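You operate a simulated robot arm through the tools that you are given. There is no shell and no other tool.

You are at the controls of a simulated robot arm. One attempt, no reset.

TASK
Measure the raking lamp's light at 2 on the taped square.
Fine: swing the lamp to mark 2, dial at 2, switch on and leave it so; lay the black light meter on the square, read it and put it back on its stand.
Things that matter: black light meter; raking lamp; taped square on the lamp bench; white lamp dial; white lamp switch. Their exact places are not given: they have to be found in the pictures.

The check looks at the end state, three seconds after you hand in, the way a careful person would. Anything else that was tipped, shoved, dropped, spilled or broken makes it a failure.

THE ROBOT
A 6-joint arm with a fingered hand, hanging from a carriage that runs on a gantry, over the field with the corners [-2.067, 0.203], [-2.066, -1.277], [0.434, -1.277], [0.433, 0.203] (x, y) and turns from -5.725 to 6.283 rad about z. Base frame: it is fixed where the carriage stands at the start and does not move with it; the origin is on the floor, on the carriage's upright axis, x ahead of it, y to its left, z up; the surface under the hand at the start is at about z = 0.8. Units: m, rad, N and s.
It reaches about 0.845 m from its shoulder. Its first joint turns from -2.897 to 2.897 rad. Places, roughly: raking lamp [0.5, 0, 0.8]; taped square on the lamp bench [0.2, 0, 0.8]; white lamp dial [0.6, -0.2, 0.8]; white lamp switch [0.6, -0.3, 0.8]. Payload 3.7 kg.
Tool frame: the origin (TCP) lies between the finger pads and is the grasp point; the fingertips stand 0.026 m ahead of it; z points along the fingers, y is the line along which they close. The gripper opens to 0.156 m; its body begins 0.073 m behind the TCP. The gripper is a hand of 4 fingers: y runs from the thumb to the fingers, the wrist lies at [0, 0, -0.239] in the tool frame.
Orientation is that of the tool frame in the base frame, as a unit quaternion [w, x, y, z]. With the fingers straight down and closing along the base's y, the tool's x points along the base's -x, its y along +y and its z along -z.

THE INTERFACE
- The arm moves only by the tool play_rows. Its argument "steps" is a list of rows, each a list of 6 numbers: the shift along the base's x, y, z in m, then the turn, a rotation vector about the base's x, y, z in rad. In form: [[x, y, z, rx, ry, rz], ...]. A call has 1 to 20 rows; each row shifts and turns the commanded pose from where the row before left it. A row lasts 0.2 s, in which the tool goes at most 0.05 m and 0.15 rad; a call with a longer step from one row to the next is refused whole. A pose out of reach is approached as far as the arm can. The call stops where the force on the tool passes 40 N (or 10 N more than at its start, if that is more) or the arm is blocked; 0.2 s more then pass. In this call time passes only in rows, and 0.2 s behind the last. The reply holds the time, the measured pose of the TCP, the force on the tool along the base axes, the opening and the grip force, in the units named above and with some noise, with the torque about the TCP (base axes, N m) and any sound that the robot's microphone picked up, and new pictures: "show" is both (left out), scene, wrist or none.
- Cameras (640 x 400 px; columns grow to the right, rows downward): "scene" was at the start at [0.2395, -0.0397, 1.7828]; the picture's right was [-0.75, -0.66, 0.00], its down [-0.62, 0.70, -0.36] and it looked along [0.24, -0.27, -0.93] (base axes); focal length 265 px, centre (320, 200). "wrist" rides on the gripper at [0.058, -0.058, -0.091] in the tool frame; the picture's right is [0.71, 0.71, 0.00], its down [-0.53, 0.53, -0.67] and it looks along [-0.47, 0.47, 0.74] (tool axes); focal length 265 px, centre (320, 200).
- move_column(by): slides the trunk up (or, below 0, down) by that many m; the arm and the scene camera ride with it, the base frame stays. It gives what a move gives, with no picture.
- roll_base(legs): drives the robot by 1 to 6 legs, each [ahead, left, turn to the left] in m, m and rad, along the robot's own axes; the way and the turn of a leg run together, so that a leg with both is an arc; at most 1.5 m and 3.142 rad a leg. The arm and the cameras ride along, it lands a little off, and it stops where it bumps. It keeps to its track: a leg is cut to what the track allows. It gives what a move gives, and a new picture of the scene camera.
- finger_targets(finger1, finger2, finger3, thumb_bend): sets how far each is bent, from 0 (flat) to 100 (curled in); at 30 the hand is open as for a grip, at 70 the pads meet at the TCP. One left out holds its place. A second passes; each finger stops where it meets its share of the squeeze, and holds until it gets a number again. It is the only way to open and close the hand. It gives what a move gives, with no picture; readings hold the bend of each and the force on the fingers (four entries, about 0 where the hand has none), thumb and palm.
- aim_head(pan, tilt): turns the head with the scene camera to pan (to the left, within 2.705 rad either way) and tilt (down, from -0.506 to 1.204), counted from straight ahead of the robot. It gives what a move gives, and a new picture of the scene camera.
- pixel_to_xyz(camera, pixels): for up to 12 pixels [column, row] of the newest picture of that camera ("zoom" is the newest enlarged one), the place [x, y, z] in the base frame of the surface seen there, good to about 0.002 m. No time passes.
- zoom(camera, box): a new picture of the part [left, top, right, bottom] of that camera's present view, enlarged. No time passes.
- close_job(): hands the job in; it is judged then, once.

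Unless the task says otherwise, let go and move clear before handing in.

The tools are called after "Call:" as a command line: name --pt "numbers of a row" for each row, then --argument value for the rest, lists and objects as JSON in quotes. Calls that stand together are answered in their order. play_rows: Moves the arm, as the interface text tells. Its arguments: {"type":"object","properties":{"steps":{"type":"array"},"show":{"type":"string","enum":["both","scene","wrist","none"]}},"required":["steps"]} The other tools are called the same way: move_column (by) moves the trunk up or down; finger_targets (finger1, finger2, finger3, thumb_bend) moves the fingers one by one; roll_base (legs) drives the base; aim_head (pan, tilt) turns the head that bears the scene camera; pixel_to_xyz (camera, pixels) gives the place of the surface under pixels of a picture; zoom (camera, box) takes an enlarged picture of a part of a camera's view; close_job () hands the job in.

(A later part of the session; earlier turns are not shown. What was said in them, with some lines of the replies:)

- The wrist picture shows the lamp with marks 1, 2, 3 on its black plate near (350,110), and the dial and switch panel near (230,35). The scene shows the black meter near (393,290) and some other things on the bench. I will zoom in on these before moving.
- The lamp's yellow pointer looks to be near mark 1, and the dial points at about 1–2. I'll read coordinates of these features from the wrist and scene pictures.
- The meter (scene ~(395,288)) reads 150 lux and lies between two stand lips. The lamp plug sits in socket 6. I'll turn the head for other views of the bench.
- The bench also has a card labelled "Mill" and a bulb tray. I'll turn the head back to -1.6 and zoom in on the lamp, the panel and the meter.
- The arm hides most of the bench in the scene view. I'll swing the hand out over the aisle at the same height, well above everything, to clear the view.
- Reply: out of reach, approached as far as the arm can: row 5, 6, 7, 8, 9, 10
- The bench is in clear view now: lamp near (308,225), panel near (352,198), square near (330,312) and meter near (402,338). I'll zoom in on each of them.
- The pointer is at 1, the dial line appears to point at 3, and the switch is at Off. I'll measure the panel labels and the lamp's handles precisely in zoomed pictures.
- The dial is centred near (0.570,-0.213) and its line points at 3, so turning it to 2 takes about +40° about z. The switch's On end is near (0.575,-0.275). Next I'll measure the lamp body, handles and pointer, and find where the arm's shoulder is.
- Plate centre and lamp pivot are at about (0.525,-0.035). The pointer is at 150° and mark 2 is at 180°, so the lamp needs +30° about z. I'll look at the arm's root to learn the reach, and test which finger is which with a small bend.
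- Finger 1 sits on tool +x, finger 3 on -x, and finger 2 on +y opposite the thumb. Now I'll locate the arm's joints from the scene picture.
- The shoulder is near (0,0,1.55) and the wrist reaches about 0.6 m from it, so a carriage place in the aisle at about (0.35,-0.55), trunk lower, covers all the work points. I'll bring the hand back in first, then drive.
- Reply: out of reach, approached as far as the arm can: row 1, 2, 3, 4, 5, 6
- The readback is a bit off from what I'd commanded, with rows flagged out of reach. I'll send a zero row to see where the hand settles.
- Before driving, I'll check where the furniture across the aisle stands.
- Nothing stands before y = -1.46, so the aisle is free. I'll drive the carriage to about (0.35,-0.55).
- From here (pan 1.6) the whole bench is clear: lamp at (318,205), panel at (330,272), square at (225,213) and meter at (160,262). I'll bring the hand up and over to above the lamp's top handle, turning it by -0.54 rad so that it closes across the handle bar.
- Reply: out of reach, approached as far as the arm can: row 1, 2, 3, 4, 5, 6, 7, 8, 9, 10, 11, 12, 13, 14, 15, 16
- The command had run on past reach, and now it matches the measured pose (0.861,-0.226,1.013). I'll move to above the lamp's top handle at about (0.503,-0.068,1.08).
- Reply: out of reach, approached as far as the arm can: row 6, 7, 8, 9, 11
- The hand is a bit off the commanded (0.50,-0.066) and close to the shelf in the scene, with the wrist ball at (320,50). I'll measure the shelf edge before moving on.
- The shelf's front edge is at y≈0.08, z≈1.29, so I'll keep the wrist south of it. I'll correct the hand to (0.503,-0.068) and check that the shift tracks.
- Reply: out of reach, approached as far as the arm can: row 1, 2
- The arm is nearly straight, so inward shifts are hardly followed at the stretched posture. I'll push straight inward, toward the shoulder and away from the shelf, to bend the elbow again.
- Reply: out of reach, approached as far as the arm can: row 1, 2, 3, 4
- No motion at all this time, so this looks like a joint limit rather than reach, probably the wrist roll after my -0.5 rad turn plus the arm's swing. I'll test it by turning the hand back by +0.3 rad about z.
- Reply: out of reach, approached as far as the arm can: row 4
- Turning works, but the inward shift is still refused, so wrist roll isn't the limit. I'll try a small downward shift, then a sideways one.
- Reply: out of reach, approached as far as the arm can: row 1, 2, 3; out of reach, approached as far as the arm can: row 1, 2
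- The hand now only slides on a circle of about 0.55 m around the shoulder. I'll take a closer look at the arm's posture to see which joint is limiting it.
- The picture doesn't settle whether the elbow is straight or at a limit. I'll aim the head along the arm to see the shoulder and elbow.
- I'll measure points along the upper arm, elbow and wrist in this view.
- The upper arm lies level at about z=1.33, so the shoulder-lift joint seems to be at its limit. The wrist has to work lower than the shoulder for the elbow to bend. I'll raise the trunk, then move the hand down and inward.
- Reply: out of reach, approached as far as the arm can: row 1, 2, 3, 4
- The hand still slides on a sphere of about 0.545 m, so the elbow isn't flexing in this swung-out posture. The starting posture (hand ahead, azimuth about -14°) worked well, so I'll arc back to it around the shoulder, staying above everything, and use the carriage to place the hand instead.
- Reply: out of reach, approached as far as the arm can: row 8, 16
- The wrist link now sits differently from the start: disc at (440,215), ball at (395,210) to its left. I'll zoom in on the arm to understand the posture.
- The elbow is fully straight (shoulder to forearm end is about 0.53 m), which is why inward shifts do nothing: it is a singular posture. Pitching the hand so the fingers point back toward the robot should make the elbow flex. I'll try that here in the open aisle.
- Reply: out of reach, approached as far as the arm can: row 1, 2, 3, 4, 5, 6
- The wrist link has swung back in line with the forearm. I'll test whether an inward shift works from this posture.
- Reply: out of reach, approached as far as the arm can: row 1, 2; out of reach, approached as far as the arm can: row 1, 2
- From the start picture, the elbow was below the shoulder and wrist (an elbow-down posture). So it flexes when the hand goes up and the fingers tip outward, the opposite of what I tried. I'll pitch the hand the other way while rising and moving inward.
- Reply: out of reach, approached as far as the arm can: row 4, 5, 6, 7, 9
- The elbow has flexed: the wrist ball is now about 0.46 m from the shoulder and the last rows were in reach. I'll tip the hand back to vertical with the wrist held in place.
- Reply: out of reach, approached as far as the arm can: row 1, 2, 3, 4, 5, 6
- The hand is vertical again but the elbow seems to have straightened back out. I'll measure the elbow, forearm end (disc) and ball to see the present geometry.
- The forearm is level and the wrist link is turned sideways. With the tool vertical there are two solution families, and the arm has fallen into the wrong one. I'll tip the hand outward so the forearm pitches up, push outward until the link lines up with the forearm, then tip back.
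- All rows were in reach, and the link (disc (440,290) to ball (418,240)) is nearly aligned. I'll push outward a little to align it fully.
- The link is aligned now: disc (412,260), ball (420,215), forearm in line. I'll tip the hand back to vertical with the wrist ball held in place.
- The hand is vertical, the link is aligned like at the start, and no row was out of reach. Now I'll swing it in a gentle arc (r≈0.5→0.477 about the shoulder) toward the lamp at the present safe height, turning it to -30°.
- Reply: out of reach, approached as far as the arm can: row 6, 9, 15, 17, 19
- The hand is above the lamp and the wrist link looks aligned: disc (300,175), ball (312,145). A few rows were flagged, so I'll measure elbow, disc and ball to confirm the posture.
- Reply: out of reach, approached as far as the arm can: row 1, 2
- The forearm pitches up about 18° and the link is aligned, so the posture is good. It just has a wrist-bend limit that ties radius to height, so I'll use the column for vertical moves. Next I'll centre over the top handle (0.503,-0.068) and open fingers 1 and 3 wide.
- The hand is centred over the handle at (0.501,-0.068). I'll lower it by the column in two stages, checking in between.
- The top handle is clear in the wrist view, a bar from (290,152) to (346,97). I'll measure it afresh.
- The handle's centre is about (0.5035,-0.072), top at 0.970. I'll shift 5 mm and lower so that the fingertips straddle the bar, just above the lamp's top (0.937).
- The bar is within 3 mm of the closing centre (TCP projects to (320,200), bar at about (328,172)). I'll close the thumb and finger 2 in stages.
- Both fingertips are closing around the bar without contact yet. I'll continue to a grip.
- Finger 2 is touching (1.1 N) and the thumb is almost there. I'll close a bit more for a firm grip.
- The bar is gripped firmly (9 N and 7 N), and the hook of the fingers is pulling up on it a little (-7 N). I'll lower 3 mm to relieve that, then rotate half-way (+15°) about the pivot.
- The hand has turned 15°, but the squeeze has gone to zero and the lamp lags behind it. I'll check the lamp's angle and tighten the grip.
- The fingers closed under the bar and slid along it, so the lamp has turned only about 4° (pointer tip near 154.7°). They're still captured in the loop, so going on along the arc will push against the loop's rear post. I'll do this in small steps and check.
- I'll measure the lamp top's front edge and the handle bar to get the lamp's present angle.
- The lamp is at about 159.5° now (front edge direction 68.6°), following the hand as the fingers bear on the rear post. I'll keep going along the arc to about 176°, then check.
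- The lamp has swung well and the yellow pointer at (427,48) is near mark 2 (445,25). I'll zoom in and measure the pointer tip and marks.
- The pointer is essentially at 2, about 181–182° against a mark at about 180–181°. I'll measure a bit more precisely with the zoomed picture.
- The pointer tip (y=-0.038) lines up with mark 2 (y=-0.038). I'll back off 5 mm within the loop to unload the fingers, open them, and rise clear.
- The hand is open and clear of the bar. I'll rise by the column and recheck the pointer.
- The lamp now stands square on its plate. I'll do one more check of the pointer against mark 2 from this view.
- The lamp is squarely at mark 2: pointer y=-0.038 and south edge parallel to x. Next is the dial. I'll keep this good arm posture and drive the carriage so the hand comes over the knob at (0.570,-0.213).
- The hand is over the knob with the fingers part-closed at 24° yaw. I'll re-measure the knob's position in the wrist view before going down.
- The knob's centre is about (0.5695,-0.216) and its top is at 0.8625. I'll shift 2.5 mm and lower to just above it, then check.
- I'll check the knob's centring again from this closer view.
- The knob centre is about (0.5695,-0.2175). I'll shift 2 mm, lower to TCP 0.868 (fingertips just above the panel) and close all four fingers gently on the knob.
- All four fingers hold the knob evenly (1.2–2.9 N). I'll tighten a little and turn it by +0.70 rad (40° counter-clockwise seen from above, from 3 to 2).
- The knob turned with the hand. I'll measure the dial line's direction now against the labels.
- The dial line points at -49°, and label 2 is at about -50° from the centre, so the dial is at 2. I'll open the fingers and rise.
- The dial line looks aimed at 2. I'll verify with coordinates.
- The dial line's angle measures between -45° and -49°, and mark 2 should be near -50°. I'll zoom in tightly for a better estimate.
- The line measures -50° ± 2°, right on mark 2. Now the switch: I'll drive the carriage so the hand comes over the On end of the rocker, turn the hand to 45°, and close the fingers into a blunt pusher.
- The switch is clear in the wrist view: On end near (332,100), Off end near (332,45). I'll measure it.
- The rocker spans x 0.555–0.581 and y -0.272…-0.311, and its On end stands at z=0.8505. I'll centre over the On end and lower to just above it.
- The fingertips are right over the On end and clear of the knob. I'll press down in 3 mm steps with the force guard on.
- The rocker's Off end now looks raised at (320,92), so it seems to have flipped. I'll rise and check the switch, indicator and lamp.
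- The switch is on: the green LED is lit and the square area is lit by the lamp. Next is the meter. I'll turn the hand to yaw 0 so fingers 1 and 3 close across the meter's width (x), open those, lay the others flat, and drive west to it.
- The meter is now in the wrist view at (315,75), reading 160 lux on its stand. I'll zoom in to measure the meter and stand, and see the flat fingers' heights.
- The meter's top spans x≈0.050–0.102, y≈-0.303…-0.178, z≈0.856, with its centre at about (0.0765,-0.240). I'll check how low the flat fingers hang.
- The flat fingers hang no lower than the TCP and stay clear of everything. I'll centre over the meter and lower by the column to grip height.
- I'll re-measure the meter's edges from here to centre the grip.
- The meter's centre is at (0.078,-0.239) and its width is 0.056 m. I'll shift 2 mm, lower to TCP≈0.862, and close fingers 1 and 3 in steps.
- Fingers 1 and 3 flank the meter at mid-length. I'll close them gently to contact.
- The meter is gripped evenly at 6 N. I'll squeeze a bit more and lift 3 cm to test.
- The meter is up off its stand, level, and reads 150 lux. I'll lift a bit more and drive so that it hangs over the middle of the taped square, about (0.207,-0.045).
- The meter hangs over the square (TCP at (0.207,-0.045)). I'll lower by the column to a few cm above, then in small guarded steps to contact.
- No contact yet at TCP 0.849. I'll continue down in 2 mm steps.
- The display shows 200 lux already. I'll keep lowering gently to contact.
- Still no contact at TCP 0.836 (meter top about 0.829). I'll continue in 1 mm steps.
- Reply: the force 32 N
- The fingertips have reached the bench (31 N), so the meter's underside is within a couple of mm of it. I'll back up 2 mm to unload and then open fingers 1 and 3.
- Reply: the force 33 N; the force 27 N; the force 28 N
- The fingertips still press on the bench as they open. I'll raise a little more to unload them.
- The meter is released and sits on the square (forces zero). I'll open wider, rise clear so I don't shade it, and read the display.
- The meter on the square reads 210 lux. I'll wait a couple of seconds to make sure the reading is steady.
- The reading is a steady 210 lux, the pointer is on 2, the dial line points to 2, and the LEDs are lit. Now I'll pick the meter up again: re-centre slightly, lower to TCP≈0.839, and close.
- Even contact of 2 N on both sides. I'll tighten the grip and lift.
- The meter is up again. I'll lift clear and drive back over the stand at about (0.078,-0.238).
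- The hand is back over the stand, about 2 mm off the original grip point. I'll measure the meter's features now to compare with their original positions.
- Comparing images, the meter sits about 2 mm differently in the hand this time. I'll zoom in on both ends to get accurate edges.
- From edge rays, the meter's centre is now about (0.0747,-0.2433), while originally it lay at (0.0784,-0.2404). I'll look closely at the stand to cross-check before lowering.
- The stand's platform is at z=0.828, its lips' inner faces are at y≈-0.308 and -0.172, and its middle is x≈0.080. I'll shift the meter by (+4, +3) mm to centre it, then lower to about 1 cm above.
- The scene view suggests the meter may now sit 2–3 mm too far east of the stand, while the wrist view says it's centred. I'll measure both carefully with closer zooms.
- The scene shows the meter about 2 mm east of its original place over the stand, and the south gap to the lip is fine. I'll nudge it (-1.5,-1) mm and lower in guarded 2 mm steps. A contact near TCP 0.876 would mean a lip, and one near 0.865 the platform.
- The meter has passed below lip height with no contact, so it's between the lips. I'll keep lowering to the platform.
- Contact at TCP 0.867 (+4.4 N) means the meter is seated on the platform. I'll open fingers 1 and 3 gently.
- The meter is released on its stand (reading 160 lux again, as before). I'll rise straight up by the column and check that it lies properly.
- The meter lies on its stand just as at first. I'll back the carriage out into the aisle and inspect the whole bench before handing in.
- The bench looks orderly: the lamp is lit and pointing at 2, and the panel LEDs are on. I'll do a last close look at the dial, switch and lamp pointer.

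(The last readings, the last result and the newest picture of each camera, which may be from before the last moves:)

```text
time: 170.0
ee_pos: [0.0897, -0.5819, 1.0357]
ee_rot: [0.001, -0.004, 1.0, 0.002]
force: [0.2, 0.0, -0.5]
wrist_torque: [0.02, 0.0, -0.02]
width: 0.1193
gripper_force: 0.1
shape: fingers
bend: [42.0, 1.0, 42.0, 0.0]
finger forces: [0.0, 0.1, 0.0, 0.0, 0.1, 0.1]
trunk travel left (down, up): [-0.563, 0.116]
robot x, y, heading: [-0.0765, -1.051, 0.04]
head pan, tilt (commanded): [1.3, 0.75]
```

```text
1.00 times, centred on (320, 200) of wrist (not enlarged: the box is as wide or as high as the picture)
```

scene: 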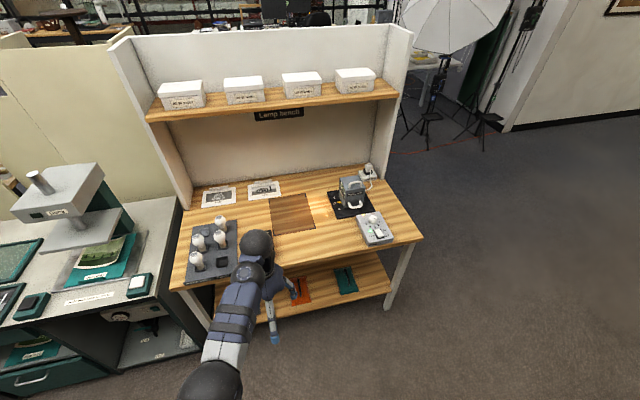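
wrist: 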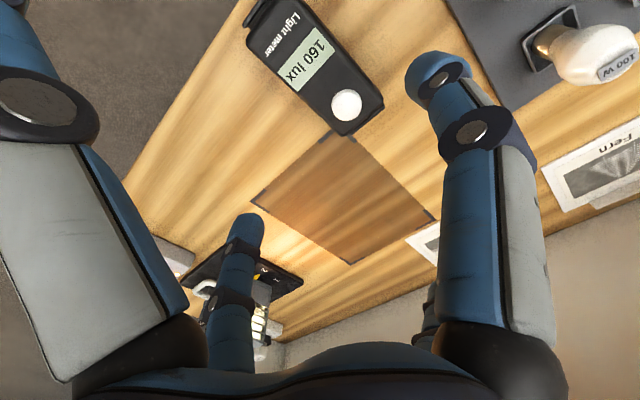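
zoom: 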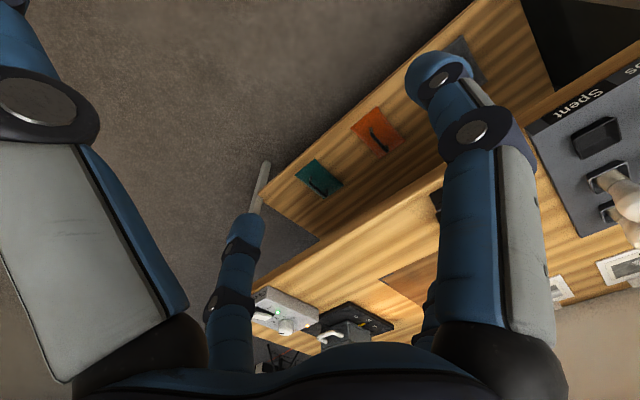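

In this view the dial line seems to lean slightly toward 1 from 2. I'll zoom in closely to measure the dial's angle better.

Call:
zoom --camera "scene" --box '[360, 205, 390, 235]'

Call:
aim_head --pan 0.95 --tilt 0.75

```text
13.33 times, centred on (375, 220) of scene
```

zoom: 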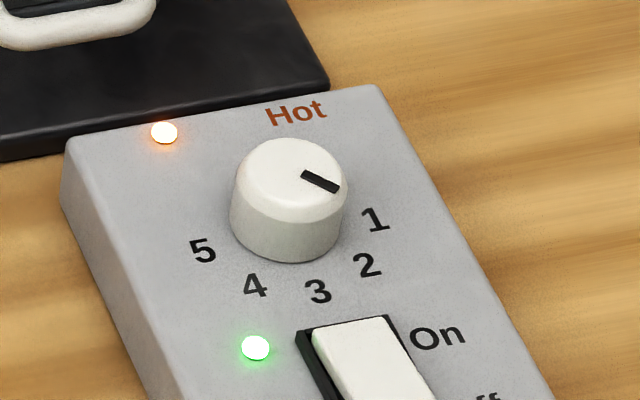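

```text
time: 170.8
ee_pos: [0.0879, -0.5831, 1.037]
ee_rot: [0.0, -0.004, 1.0, 0.001]
force: [0.6, 0.9, -0.8]
wrist_torque: [0.02, -0.02, 0.02]
width: 0.1193
gripper_force: 0.1
shape: fingers
bend: [42.0, 1.0, 42.0, 0.0]
finger forces: [0.0, 0.0, 0.0, 0.1, 0.0, 0.1]
trunk travel left (down, up): [-0.563, 0.116]
robot x, y, heading: [-0.0789, -1.0488, 0.041]
head pan, tilt (commanded): [0.949, 0.75]
```

scene: 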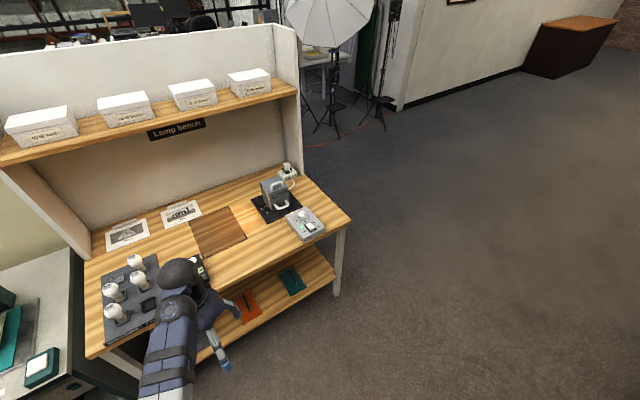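

The dial line comes out at about -46° ± 5°, and the hand turned it exactly 40.0° from 3 without slip, so it's on 2. I'll take one last look at the meter on its stand from this side.

Call:
zoom --camera "scene" --box '[170, 230, 250, 300]'

Call:
roll_base --legs '[[0.35, 0.0, 0.0]]'

Call:
aim_head --pan 2.0 --tilt 0.8

```text
5.71 times, centred on (210, 265) of scene
```

zoom: 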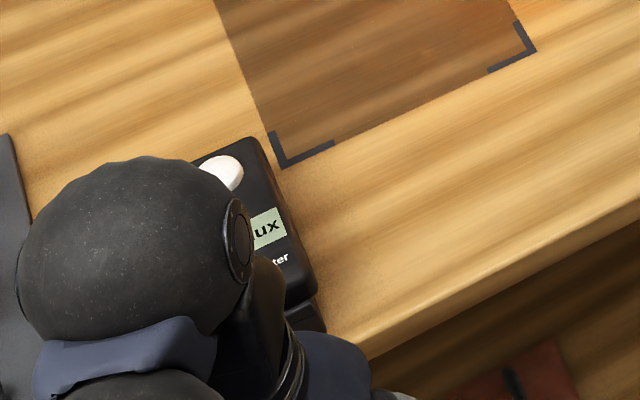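

```text
time: 173.1
ee_pos: [0.4302, -0.5684, 1.0359]
ee_rot: [0.0, -0.007, 1.0, 0.001]
force: [0.1, 0.0, 0.4]
wrist_torque: [-0.02, 0.01, 0.02]
width: 0.1195
gripper_force: 0.1
shape: fingers
bend: [42.0, 1.0, 42.0, 0.0]
finger forces: [0.1, 0.0, 0.0, 0.0, 0.0, 0.1]
trunk travel left (down, up): [-0.563, 0.116]
robot x, y, heading: [0.2649, -1.0377, 0.04]
head pan, tilt (commanded): [0.949, 0.75]
```

scene: 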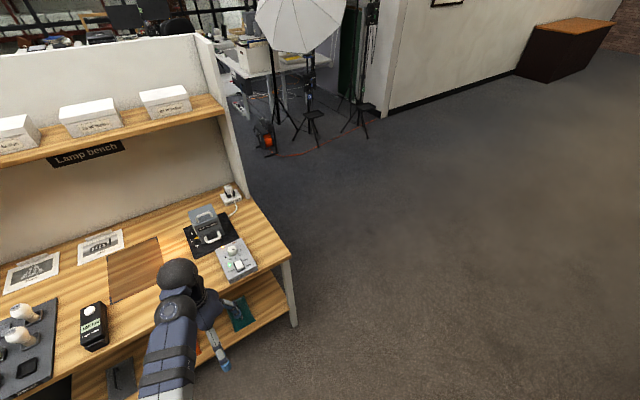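

```text
time: 174.4
ee_pos: [0.4298, -0.5695, 1.0361]
ee_rot: [0.0, -0.007, 1.0, 0.0]
force: [0.1, 0.1, -0.5]
wrist_torque: [0.01, 0.04, -0.01]
width: 0.1194
gripper_force: 0.1
shape: fingers
bend: [42.0, 1.0, 42.0, 0.0]
finger forces: [0.0, 0.0, 0.0, 0.0, 0.1, 0.0]
trunk travel left (down, up): [-0.563, 0.116]
robot x, y, heading: [0.2664, -1.0363, 0.041]
head pan, tilt (commanded): [2.0, 0.799]
```

scene: 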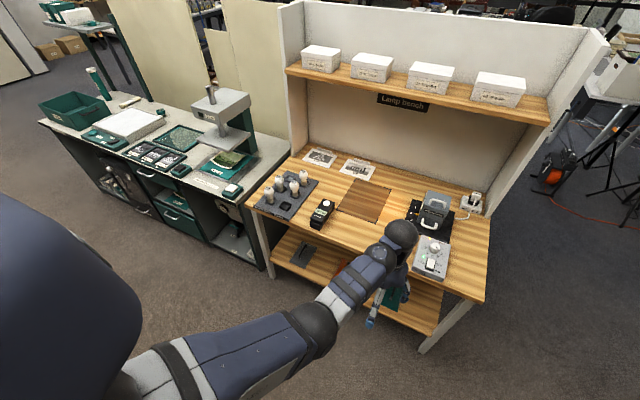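

Call:
zoom --camera "scene" --box '[295, 190, 345, 240]'

Call:
zoom --camera "scene" --box '[400, 180, 480, 280]'

Call:
zoom --camera "scene" --box '[415, 235, 450, 265]'

```text
8.00 times, centred on (320, 215) of scene
```

zoom: 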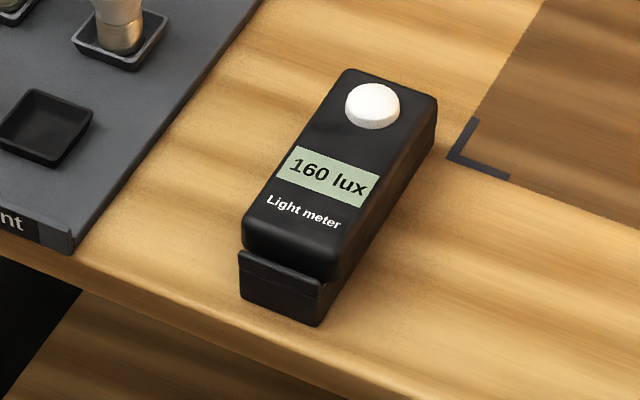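

```text
4.00 times, centred on (440, 230) of scene
```

zoom: 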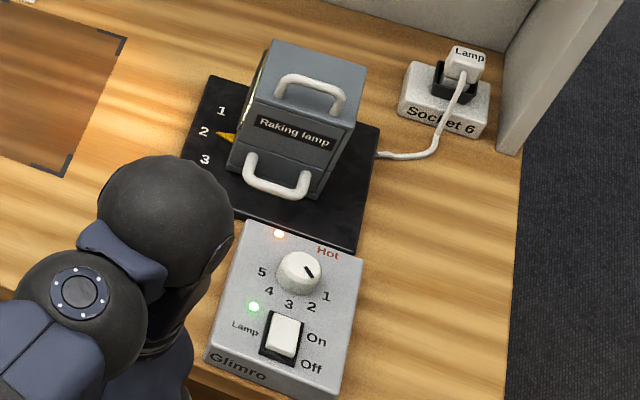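

```text
13.33 times, centred on (432, 250) of scene
```

zoom: 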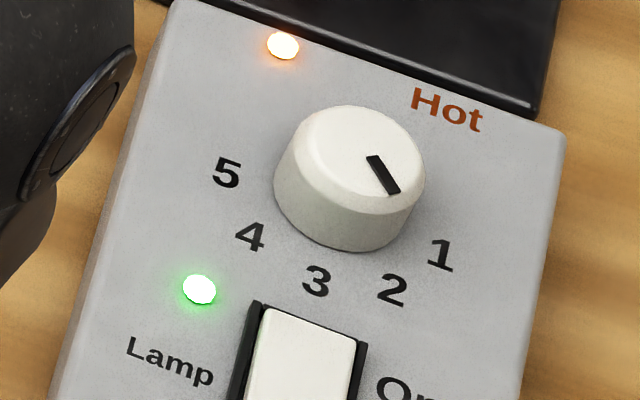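

The meter sits squarely in its stand and reads 160 lux. The lamp points at 2, the plug is undisturbed, the switch is on, and the dial line works out at -50.4° against mark 2 at -50°. The reading on the square was 210 lux. The hand is empty and clear, so I'm handing in.

Call:
close_job

```text
The job is handed in.
```

The raking lamp's light on the taped square is **210 lux**, measured with the lamp at mark 2 and the dial at 2. The reading stayed at 210 lux when I checked it again a few seconds later.

- **Lamp:** it points at mark 2. It is switched on and left on, and both the green lamp light and the orange "Hot" light are lit.
- **Dial:** it was at 3. I turned it to 2, and the line measured about -50° against mark 2 at -50°.
- **Meter:** it is back on its stand, between the end lips, and reads 160 lux there with the lamp on.
- **Contact:** the fingertips pressed briefly on the bench (about 32 N) while setting the meter down on the square, and touched the lamp panel lightly. Nothing was tipped or displaced in the final pictures.

The hand was empty and clear of the bench when I handed the job in.
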